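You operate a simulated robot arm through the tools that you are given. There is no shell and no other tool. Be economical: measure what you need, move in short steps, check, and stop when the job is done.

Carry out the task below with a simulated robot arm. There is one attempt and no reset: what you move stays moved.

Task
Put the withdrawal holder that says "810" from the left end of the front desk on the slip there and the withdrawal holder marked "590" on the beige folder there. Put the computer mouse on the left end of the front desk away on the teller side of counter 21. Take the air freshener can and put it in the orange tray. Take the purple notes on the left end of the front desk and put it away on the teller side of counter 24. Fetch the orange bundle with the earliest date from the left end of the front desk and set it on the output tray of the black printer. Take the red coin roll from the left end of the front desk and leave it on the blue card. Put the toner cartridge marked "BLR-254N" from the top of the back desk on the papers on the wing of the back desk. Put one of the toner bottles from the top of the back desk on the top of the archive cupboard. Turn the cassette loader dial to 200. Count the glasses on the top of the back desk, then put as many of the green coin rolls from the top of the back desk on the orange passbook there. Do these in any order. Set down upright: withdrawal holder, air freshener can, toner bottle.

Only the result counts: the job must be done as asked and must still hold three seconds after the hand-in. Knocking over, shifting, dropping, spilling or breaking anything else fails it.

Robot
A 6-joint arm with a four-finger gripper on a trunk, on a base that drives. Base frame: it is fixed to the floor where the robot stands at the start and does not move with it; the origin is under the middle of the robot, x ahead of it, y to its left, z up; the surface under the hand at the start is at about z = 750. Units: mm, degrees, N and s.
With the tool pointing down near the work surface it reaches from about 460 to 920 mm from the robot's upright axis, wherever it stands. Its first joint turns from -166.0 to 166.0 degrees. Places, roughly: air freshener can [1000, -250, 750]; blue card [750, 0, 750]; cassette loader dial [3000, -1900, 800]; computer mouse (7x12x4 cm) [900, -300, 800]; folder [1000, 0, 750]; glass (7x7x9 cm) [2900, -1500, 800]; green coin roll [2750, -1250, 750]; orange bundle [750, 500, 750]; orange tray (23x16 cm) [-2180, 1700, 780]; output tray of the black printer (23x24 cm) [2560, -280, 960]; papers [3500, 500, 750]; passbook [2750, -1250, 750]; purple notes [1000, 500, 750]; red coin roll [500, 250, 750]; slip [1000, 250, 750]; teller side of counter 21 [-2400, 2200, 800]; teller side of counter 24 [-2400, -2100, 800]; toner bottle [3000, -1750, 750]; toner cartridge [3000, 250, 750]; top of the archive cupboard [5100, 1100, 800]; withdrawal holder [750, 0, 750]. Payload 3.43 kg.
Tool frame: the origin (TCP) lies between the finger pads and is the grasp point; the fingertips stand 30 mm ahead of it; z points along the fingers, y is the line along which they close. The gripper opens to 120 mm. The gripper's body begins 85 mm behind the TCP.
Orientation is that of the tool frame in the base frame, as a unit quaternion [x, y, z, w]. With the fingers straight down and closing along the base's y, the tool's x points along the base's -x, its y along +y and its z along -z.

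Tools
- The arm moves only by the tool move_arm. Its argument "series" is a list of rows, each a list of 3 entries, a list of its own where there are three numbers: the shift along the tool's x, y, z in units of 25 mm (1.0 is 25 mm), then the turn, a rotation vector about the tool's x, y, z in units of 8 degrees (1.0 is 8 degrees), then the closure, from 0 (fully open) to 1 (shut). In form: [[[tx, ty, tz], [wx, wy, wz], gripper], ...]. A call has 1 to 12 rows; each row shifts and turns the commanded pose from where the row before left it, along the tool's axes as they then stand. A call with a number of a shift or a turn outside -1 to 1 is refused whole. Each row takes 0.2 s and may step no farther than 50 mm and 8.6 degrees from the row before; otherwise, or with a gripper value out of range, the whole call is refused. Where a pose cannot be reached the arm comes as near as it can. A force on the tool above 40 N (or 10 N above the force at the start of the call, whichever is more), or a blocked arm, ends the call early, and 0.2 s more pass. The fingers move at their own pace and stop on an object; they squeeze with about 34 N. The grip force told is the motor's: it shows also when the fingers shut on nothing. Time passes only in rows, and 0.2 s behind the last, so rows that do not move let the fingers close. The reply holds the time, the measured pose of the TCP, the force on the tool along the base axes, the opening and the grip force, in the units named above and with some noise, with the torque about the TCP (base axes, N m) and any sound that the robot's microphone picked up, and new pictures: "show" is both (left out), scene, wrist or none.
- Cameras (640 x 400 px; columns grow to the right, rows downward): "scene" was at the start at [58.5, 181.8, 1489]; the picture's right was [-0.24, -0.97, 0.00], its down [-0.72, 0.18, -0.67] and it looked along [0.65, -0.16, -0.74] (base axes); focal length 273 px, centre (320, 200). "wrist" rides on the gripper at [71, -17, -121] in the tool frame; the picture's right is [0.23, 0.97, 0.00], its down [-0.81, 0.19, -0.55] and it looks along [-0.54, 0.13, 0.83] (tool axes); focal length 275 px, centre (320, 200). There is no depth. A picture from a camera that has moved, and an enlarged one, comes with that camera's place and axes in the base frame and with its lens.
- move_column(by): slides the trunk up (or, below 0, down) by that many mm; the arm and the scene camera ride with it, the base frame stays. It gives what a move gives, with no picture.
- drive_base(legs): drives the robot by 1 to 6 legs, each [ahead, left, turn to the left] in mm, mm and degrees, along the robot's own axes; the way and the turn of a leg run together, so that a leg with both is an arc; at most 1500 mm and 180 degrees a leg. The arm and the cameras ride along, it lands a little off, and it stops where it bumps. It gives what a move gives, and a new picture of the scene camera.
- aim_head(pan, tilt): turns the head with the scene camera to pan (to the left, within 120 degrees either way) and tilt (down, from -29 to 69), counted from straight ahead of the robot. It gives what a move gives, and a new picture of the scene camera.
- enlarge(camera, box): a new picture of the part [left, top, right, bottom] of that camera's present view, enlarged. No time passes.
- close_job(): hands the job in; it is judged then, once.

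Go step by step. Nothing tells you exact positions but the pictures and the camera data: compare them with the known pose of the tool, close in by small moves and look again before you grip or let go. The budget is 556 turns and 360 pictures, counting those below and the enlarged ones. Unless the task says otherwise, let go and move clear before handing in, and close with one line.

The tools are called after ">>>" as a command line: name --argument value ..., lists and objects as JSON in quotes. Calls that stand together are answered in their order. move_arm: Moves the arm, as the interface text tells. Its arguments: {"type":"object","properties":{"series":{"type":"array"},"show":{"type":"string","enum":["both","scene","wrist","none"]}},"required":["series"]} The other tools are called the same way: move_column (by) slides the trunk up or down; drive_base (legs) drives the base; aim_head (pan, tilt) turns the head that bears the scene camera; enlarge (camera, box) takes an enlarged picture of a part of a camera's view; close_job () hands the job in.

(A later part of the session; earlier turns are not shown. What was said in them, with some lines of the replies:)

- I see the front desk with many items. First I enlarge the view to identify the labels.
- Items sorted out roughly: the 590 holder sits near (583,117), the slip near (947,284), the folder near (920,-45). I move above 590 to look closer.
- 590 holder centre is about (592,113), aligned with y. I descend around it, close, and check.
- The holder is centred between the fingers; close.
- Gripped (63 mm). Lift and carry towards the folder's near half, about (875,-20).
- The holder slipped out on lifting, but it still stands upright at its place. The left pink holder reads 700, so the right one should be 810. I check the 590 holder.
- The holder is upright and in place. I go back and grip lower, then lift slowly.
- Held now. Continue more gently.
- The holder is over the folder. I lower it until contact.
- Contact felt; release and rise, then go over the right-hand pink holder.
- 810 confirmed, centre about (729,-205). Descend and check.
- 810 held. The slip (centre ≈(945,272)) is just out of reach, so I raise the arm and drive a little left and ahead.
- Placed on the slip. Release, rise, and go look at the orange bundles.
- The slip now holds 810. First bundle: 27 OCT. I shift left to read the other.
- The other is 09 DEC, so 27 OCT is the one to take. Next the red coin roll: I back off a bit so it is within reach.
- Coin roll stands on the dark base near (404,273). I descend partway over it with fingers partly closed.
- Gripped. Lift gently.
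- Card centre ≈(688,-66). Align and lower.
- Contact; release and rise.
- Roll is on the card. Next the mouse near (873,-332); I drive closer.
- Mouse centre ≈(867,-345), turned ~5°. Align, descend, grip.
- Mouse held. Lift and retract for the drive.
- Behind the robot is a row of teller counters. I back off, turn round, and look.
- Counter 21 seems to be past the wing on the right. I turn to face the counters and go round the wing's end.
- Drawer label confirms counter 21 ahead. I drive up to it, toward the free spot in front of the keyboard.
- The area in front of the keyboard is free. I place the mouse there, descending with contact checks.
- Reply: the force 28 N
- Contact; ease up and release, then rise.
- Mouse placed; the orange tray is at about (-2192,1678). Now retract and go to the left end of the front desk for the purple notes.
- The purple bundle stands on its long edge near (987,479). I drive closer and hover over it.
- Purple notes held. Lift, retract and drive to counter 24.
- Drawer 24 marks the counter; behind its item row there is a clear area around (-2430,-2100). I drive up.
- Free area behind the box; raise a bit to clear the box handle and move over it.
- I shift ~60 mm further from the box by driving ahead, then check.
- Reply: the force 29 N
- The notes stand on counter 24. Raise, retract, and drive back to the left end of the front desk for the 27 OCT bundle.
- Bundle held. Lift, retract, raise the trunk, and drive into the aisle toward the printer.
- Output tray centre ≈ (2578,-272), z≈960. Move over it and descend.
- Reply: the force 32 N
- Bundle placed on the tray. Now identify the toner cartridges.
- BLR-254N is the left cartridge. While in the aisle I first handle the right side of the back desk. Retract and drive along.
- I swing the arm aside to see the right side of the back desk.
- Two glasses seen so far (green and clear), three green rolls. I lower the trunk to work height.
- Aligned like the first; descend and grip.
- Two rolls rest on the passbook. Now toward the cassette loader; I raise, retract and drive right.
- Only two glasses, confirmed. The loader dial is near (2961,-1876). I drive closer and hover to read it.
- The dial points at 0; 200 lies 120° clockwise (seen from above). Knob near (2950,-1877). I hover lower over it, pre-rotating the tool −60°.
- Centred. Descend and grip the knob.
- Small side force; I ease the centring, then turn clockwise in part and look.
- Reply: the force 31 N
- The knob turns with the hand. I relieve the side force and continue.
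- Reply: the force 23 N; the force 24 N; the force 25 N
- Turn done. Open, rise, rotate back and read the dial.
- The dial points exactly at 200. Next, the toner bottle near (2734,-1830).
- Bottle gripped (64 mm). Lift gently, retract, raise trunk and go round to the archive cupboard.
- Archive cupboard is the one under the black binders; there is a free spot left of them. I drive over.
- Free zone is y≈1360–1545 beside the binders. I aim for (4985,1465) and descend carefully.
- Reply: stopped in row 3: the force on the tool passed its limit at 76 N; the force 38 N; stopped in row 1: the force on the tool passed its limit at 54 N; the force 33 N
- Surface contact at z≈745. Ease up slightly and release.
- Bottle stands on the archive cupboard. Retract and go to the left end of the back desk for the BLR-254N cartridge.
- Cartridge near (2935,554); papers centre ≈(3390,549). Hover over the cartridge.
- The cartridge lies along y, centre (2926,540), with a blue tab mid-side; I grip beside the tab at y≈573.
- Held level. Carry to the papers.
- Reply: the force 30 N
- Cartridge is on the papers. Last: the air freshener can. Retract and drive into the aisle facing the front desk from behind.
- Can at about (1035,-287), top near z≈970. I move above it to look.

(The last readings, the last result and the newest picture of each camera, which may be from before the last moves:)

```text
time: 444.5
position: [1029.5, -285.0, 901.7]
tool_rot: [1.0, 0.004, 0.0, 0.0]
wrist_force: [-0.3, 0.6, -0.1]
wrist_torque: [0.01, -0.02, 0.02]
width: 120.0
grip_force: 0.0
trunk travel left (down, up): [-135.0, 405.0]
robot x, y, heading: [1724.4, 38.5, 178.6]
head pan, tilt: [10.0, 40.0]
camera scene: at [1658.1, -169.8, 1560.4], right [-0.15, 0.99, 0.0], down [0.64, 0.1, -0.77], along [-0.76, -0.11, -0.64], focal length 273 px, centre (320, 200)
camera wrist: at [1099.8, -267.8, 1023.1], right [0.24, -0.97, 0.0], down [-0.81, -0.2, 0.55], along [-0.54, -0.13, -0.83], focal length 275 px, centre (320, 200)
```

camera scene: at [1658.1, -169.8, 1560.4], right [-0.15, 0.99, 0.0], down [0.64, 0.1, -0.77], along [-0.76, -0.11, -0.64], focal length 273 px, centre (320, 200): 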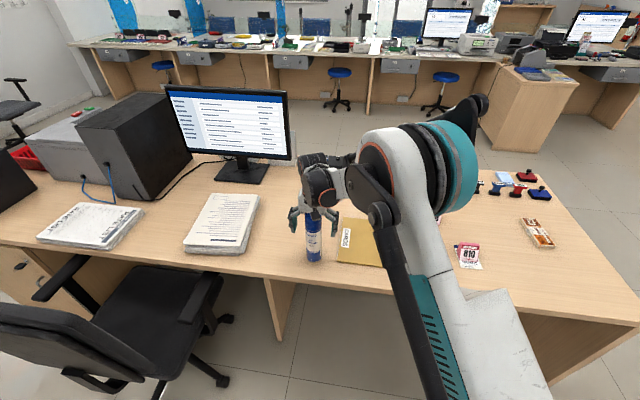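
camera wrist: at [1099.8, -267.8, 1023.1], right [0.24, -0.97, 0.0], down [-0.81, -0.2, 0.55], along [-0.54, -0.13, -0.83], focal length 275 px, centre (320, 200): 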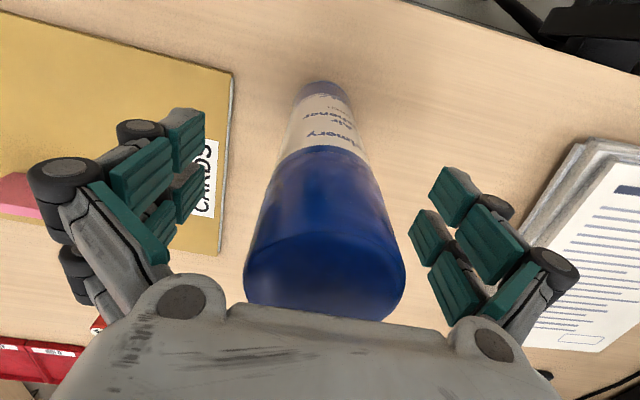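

>>> move_arm --series '[[[0, 0, 0], [0, 0, 0], 0.25], [[0, 0, 0], [0, 0, 0], 0.4], [[0, 0, 0], [0, 0, 0], 0.55], [[0, 0, 0], [0, 0, 0], 1], [[0, 0, 0], [0, 0, 0], 1]]' --show "wrist"

```text
time: 445.7
position: [1029.2, -285.6, 902.3]
tool_rot: [1.0, 0.005, 0.0, 0.0]
wrist_force: [-0.4, -1.6, 1.6]
wrist_torque: [-0.04, 0.1, 0.03]
width: 55.8
grip_force: 33.5
trunk travel left (down, up): [-135.0, 405.0]
robot x, y, heading: [1723.5, 43.6, 178.4]
head pan, tilt: [10.0, 40.0]
camera wrist: at [1100.0, -267.8, 1023.6], right [0.24, -0.97, 0.0], down [-0.81, -0.2, 0.55], along [-0.54, -0.13, -0.83], focal length 275 px, centre (320, 200)
```

wrist: 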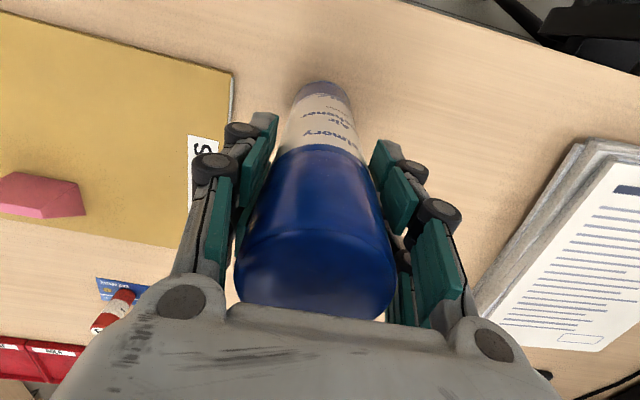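

Can held (55.8 mm). Lift, retract, and drive round to the counter with the orange tray.

>>> move_arm --series '[[[0, 0, -0.1], [0, 0, 0], 1], [[0, 0, -0.3], [0, 0, 0], 1], [[0, 0, -0.5], [0, 0, 0], 1], [[0, 0, -0.7], [0, 0, 0], 1], [[0, 0, -0.9], [0, 0, 0], 1], [[0, 0, -0.9], [0, 0, 0], 1], [[0, 0, -0.9], [0, 0, 0], 1], [[0, 0, -0.9], [0, 0, 0], 1], [[0.4, -0.4, -0.9], [0, 0, 0], 1], [[0.6, -0.8, -0.5], [0, 0, 0], 1], [[0.6, -1, 0], [0, 0, 0], 1], [[0.6, -1, 0], [0, 0, 0], 1]]' --show "none"

>>> move_arm --series '[[[0.6, -1, 0], [0, 0, 0], 1], [[0.6, -1, 0], [0, 0, 0], 1], [[0.6, -1, 0], [0, 0, 0], 1], [[0.6, -1, 0], [0, 0, 0], 1], [[0.6, -1, 0], [0, 0, 0], 1], [[0.4, -1, 0], [0, 0, 0], 1], [[0.2, -1, 0], [0, 0, 0], 1], [[0, -0.8, 0], [0, 0, 0], 1], [[0, 0, 0], [0, 0, 0], 1]]'

```text
time: 448.3
position: [1084.4, -205.3, 1068.7]
tool_rot: [1.0, 0.005, 0.0, 0.001]
wrist_force: [-1.0, -0.7, -2.7]
wrist_torque: [-0.01, -0.01, -0.02]
width: 55.7
grip_force: 34.5
trunk travel left (down, up): [-135.0, 405.0]
robot x, y, heading: [1728.7, 44.2, 178.4]
head pan, tilt: [10.0, 40.0]
```

```text
time: 450.3
position: [1171.3, -9.0, 1066.3]
tool_rot: [1.0, 0.005, 0.001, 0.0]
wrist_force: [0.1, 0.4, -2.3]
wrist_torque: [-0.05, -0.04, -0.05]
width: 55.6
grip_force: 33.9
trunk travel left (down, up): [-135.0, 405.0]
robot x, y, heading: [1725.1, 45.6, 178.5]
head pan, tilt: [10.0, 40.0]
camera scene: at [1658.2, -169.4, 1560.4], right [-0.15, 0.99, 0.0], down [0.64, 0.1, -0.77], along [-0.76, -0.11, -0.64], focal length 273 px, centre (320, 200)
camera wrist: at [1241.9, 8.6, 1188.0], right [0.24, -0.97, 0.0], down [-0.81, -0.2, 0.55], along [-0.54, -0.13, -0.83], focal length 275 px, centre (320, 200)
```

scene: 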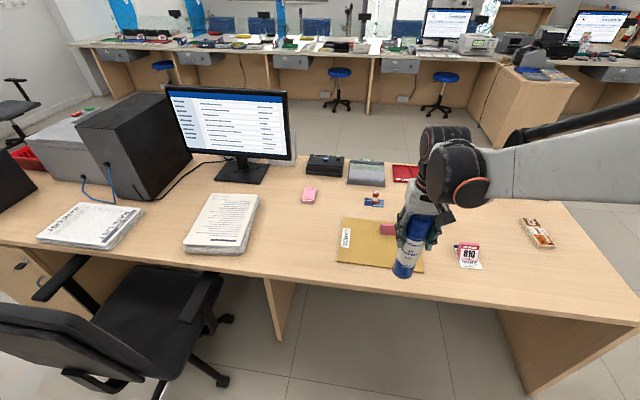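
wrist: 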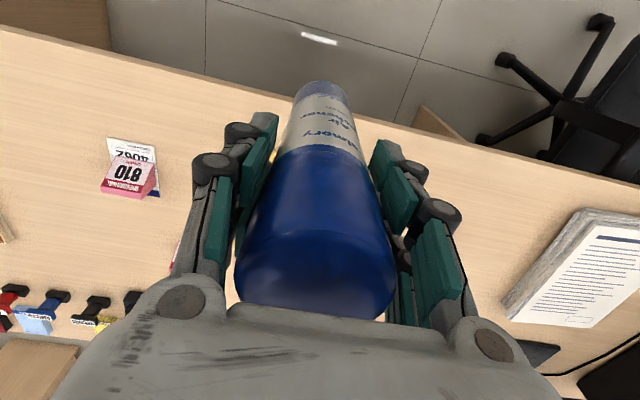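

>>> drive_base --legs '[[0, -1430, 1.5], [1480, 0, 0], [740, 0, 0], [0, -620, 0]]'

>>> aim_head --pan 15 --tilt 35

```text
time: 471.1
position: [-1006.2, 2103.4, 1065.4]
tool_rot: [1.0, 0.009, 0.0, 0.0]
wrist_force: [-0.4, 0.3, -2.1]
wrist_torque: [0.01, -0.04, 0.02]
width: 55.6
grip_force: 34.2
trunk travel left (down, up): [-135.0, 405.0]
robot x, y, heading: [-448.1, 2162.1, 178.7]
head pan, tilt: [10.0, 40.0]
camera scene: at [-517.1, 1947.0, 1560.4], right [-0.15, 0.99, 0.0], down [0.64, 0.1, -0.77], along [-0.76, -0.12, -0.64], focal length 273 px, centre (320, 200)
```

scene: 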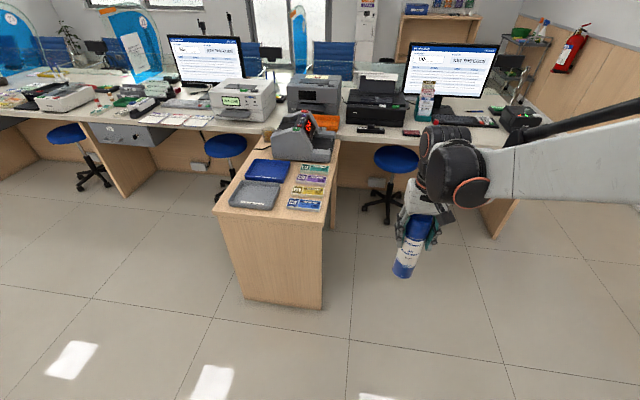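

```text
time: 471.8
position: [-1006.1, 2104.8, 1066.6]
tool_rot: [1.0, 0.01, -0.001, 0.0]
wrist_force: [-0.3, 0.5, -3.3]
wrist_torque: [0.02, 0.0, -0.02]
width: 55.9
grip_force: 34.3
trunk travel left (down, up): [-135.0, 405.0]
robot x, y, heading: [-450.0, 2158.6, 178.9]
head pan, tilt: [15.0, 35.0]
camera scene: at [-518.6, 1938.9, 1567.9], right [-0.24, 0.97, 0.0], down [0.56, 0.14, -0.82], along [-0.79, -0.2, -0.57], focal length 273 px, centre (320, 200)
```

scene: 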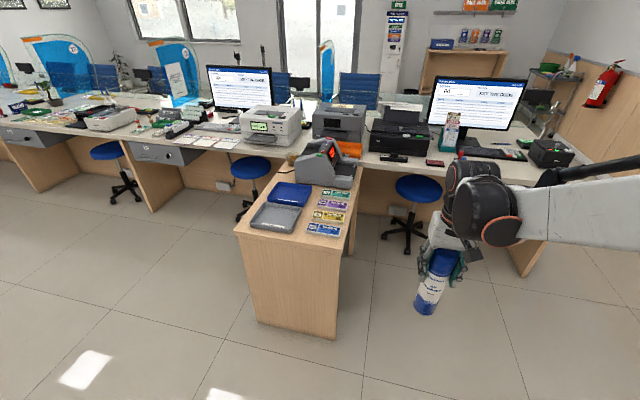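

>>> move_column --by 60

>>> drive_base --legs '[[1040, 60, 1]]'

>>> aim_head --pan 25 --tilt 45

```text
time: 472.8
position: [-1005.9, 2104.6, 1126.9]
tool_rot: [1.0, 0.009, 0.0, 0.0]
wrist_force: [-0.7, 0.6, -3.7]
wrist_torque: [0.03, 0.0, 0.04]
width: 55.6
grip_force: 33.8
trunk travel left (down, up): [-195.0, 345.0]
robot x, y, heading: [-452.2, 2160.1, 178.9]
head pan, tilt: [15.0, 35.0]
```

```text
time: 478.2
position: [-2047.7, 2051.7, 1125.7]
tool_rot: [1.0, 0.013, 0.0, 0.0]
wrist_force: [0.3, 0.0, -2.9]
wrist_torque: [-0.03, 0.02, -0.02]
width: 55.9
grip_force: 34.4
trunk travel left (down, up): [-195.0, 345.0]
robot x, y, heading: [-1492.9, 2116.3, 179.6]
head pan, tilt: [15.0, 35.0]
camera scene: at [-1559.4, 1892.1, 1627.9], right [-0.25, 0.97, 0.0], down [0.56, 0.14, -0.82], along [-0.79, -0.21, -0.57], focal length 273 px, centre (320, 200)
```

scene: 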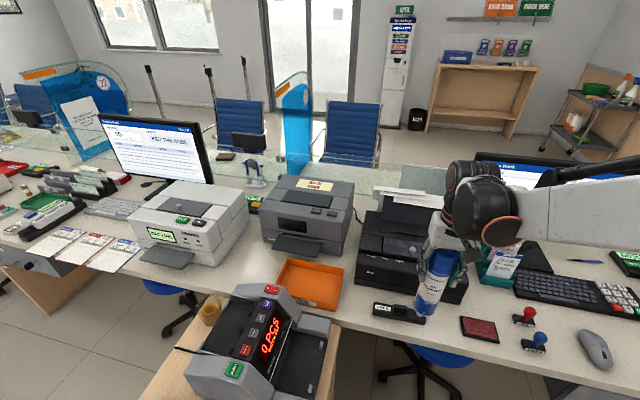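

```text
time: 478.9
position: [-2047.2, 2051.9, 1126.6]
tool_rot: [1.0, 0.013, 0.0, 0.0]
wrist_force: [-0.1, -0.2, -1.9]
wrist_torque: [0.0, -0.03, -0.01]
width: 55.7
grip_force: 34.1
trunk travel left (down, up): [-195.0, 345.0]
robot x, y, heading: [-1493.4, 2111.2, 179.8]
head pan, tilt: [25.0, 45.0]
camera scene: at [-1548.0, 1880.4, 1613.2], right [-0.42, 0.91, 0.0], down [0.64, 0.29, -0.71], along [-0.64, -0.29, -0.71], focal length 273 px, centre (320, 200)
```

scene: 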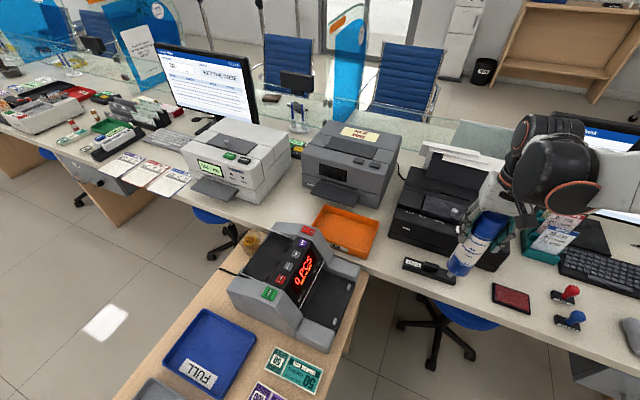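

Tray centre ≈(-2183,1692). Move the can above it.

>>> move_arm --series '[[[0, 0.4, 0], [0, 0, 0], 1], [[-0.2, 0.8, 0], [0, 0, 0], 1], [[-0.35, 1, 0], [0, 0, 0], 1], [[-0.35, 1, 0], [0, 0, 0], 1], [[-0.35, 1, 0], [0, 0, 0], 1], [[-0.35, 1, 0], [0, 0, 0], 1], [[-0.35, 1, 0], [0, 0, 0], 1], [[-0.35, 1, 0], [0, 0, 0], 1], [[-0.35, 1, 0], [0, 0, 0], 1], [[-0.35, 1, 0], [0, 0, 0], 1], [[-0.35, 1, 0], [0, 0, 0], 1], [[-0.35, 1, 0], [0, 0, 0], 1]]' --show "none"

>>> move_arm --series '[[[-0.5, 1, 0], [0, 0, 0], 1], [[-0.5, 1, 0], [0, 0, 0], 1], [[-0.4, 0.8, 0], [0, 0, 0], 1], [[0, 0.3, 0], [0, 0, 0], 1], [[0, 0, 0], [0, 0, 0], 1]]'

```text
time: 481.5
position: [-2131.6, 1769.1, 1125.9]
tool_rot: [1.0, 0.013, 0.001, 0.0]
wrist_force: [-0.4, 0.0, -3.0]
wrist_torque: [0.02, 0.0, 0.0]
width: 55.8
grip_force: 33.5
trunk travel left (down, up): [-195.0, 345.0]
robot x, y, heading: [-1492.0, 2113.2, 179.6]
head pan, tilt: [25.0, 45.0]
```

```text
time: 482.7
position: [-2165.3, 1691.0, 1126.0]
tool_rot: [1.0, 0.013, 0.0, -0.001]
wrist_force: [-0.9, 0.3, -2.9]
wrist_torque: [-0.02, -0.02, 0.0]
width: 55.7
grip_force: 34.1
trunk travel left (down, up): [-195.0, 345.0]
robot x, y, heading: [-1494.6, 2113.9, 179.9]
head pan, tilt: [25.0, 45.0]
camera scene: at [-1547.9, 1880.2, 1613.1], right [-0.42, 0.91, 0.0], down [0.64, 0.29, -0.71], along [-0.64, -0.29, -0.71], focal length 273 px, centre (320, 200)
camera wrist: at [-2095.3, 1708.9, 1248.2], right [0.26, -0.97, 0.0], down [-0.81, -0.22, 0.55], along [-0.53, -0.14, -0.83], focal length 275 px, centre (320, 200)
```

scene: 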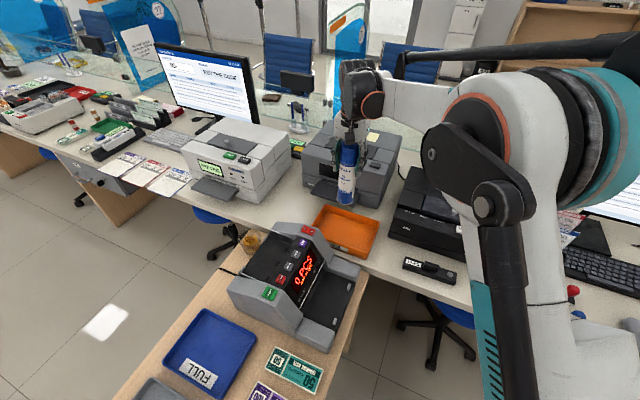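
wrist: 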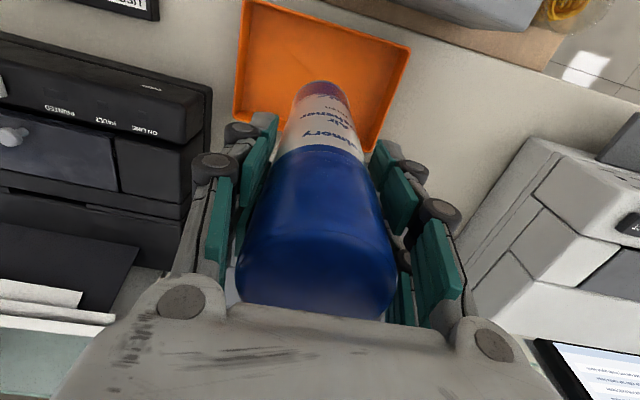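

Aligned; tray centre (-2178,1694). Descend.

>>> move_arm --series '[[[-0.5, -0.1, 0.4], [0, 0, 0], 1], [[0, 0, 0.9], [0, 0, 0], 1], [[0, 0, 0.9], [0, 0, 0], 1], [[0, 0, 0.9], [0, 0, 0], 1], [[0, 0, 0.9], [0, 0, 0], 1], [[0, 0, 0.9], [0, 0, 0], 1], [[0, 0, 0.9], [0, 0, 0], 1], [[0, 0, 0.5], [0, 0, 0], 1], [[0, 0, 0], [0, 0, 0], 1]]'

```text
time: 484.7
position: [-2178.1, 1693.3, 967.7]
tool_rot: [1.0, 0.014, 0.0, 0.0]
wrist_force: [-0.4, 1.0, -3.5]
wrist_torque: [-0.02, 0.01, 0.0]
width: 55.7
grip_force: 33.8
trunk travel left (down, up): [-195.0, 345.0]
robot x, y, heading: [-1496.5, 2114.5, 179.6]
head pan, tilt: [25.0, 45.0]
camera scene: at [-1548.1, 1880.1, 1613.1], right [-0.42, 0.91, 0.0], down [0.64, 0.29, -0.71], along [-0.64, -0.29, -0.71], focal length 273 px, centre (320, 200)
camera wrist: at [-2108.0, 1711.6, 1089.3], right [0.26, -0.97, 0.0], down [-0.81, -0.22, 0.55], along [-0.53, -0.14, -0.83], focal length 275 px, centre (320, 200)
```

scene: 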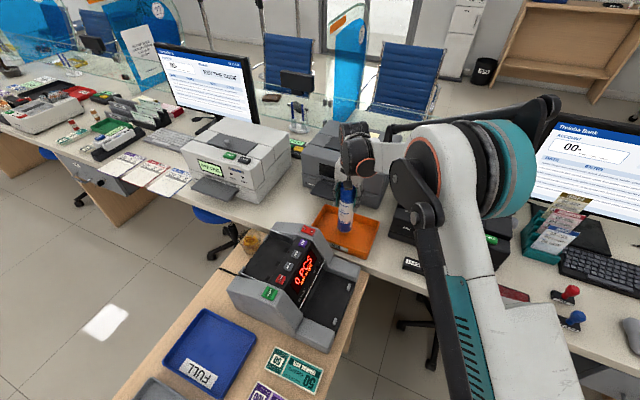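
wrist: 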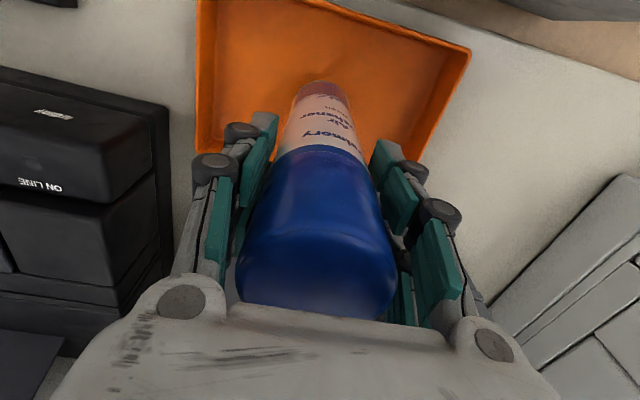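

>>> move_arm --series '[[[0, 0, 0.4], [0, 0, 0], 1], [[0, 0, 0.3], [0, 0, 0], 1], [[0, 0, 0.15], [0, 0, 0], 1], [[0, 0, 0], [0, 0, 0], 1]]' --show "none"

>>> move_arm --series '[[[0, 0, 0.1], [0, 0, 0], 1], [[0, 0, 0.1], [0, 0, 0], 1], [[0, 0, 0.1], [0, 0, 0], 1], [[0, 0, 0], [0, 0, 0], 1]]' --show "none"

```text
time: 485.7
position: [-2178.7, 1693.8, 947.5]
tool_rot: [1.0, 0.014, 0.0, -0.001]
wrist_force: [-0.2, 0.3, -2.3]
wrist_torque: [-0.01, -0.02, -0.02]
width: 55.9
grip_force: 34.2
trunk travel left (down, up): [-195.0, 345.0]
robot x, y, heading: [-1493.2, 2111.3, 179.8]
head pan, tilt: [25.0, 45.0]
```

```text
time: 486.7
position: [-2178.3, 1692.3, 941.0]
tool_rot: [1.0, 0.014, 0.001, -0.001]
wrist_force: [-0.6, -0.9, -3.6]
wrist_torque: [0.02, 0.0, -0.04]
width: 55.4
grip_force: 33.9
trunk travel left (down, up): [-195.0, 345.0]
robot x, y, heading: [-1495.1, 2112.5, 179.6]
head pan, tilt: [25.0, 45.0]
```

>>> move_arm --series '[[[0, 0, 0.1], [0, 0, 0], 1], [[0, 0, 0.1], [0, 0, 0], 1], [[0, 0, 0.1], [0, 0, 0], 1], [[0, 0, 0], [0, 0, 0], 1]]' --show "none"

```text
time: 487.7
position: [-2176.0, 1694.3, 935.2]
tool_rot: [1.0, 0.015, -0.001, 0.0]
wrist_force: [-4.4, -5.7, 26.8]
wrist_torque: [-0.24, 0.29, 0.01]
width: 56.2
grip_force: 33.9
trunk travel left (down, up): [-195.0, 345.0]
robot x, y, heading: [-1491.8, 2113.7, 179.8]
head pan, tilt: [25.0, 45.0]
```

>>> move_arm --series '[[[0, 0, -0.08], [0, 0, 0], 1], [[0, 0, 0], [0, 0, 0], 1], [[0, 0, 0], [0, 0, 0], 0.5], [[0, 0, 0], [0, 0, 0], 0.4], [[0, 0, 0], [0, 0, 0], 0.25], [[0, 0, 0], [0, 0, 0], 0.25], [[0, 0, -0.5], [0, 0, 0], 0.25], [[0, 0, -1], [0, 0, 0], 0.25], [[0, 0, -1], [0, 0, 0], 0.25], [[0, 0, -1], [0, 0, 0], 0.25], [[0, 0, -1], [0, 0, 0], 0.25], [[0, 0, -1], [0, 0, 0], 0.25]]'

```text
time: 490.3
position: [-2176.4, 1693.1, 1072.0]
tool_rot: [1.0, 0.015, -0.001, -0.001]
wrist_force: [0.7, 1.1, 0.1]
wrist_torque: [-0.02, -0.01, -0.01]
width: 90.1
grip_force: 0.0
trunk travel left (down, up): [-195.0, 345.0]
robot x, y, heading: [-1493.9, 2112.7, 179.7]
head pan, tilt: [25.0, 45.0]
camera scene: at [-1547.6, 1880.4, 1613.2], right [-0.42, 0.91, 0.0], down [0.64, 0.29, -0.71], along [-0.64, -0.29, -0.71], focal length 273 px, centre (320, 200)
camera wrist: at [-2107.9, 1711.6, 1193.4], right [0.26, -0.97, 0.0], down [-0.81, -0.22, 0.55], along [-0.53, -0.14, -0.83], focal length 275 px, centre (320, 200)
```

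scene: 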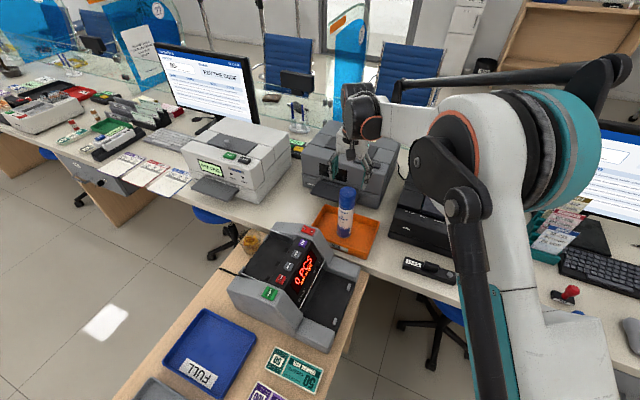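
wrist: 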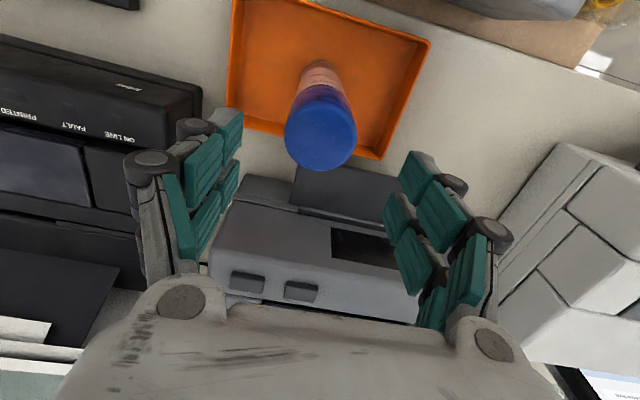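

The can stands upright in the orange tray. I move the arm clear and hand in.

>>> move_arm --series '[[[0.3, 0, -1], [0, 0, 0], 0.25], [[1, -1, 0], [0, 0, 0], 0.25], [[1, -1, 0], [0, 0, 0], 0.25], [[1, -1, 0], [0, 0, 0], 0.25], [[1, -1, 0], [0, 0, 0], 0.25], [[0, 0, 0], [0, 0, 0], 0.25]]' --show "scene"

```text
time: 491.7
position: [-2072.3, 1795.9, 1096.0]
tool_rot: [1.0, 0.015, 0.0, 0.0]
wrist_force: [-0.7, 0.6, -0.1]
wrist_torque: [0.0, 0.01, -0.04]
width: 89.9
grip_force: 0.0
trunk travel left (down, up): [-195.0, 345.0]
robot x, y, heading: [-1492.2, 2113.2, 179.8]
head pan, tilt: [25.0, 45.0]
camera scene: at [-1547.7, 1880.4, 1613.1], right [-0.42, 0.91, 0.0], down [0.64, 0.29, -0.71], along [-0.64, -0.29, -0.71], focal length 273 px, centre (320, 200)
```

scene: 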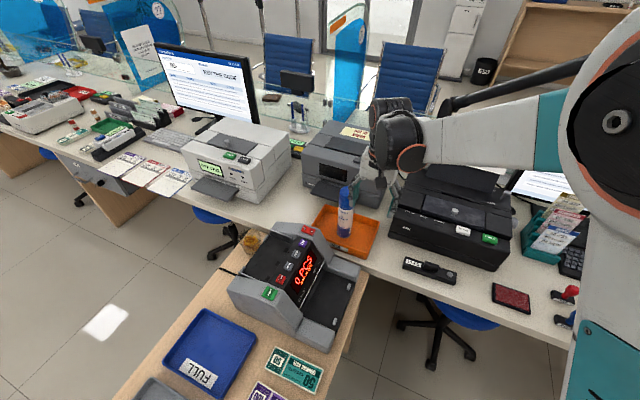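

All items are in place and the arm is clear; I hand the job in.

>>> close_job

```text
The job is handed in.
```

I did every part of the task and handed the job in; I have no result from the judging yet. I counted two glasses on the back desk, so two green coin rolls went on the orange passbook, and the loader dial now reads 200. The "590" holder slipped out of the gripper on the first lift but stayed upright, and the toner bottle landed harder than planned (76 N) but stands upright.
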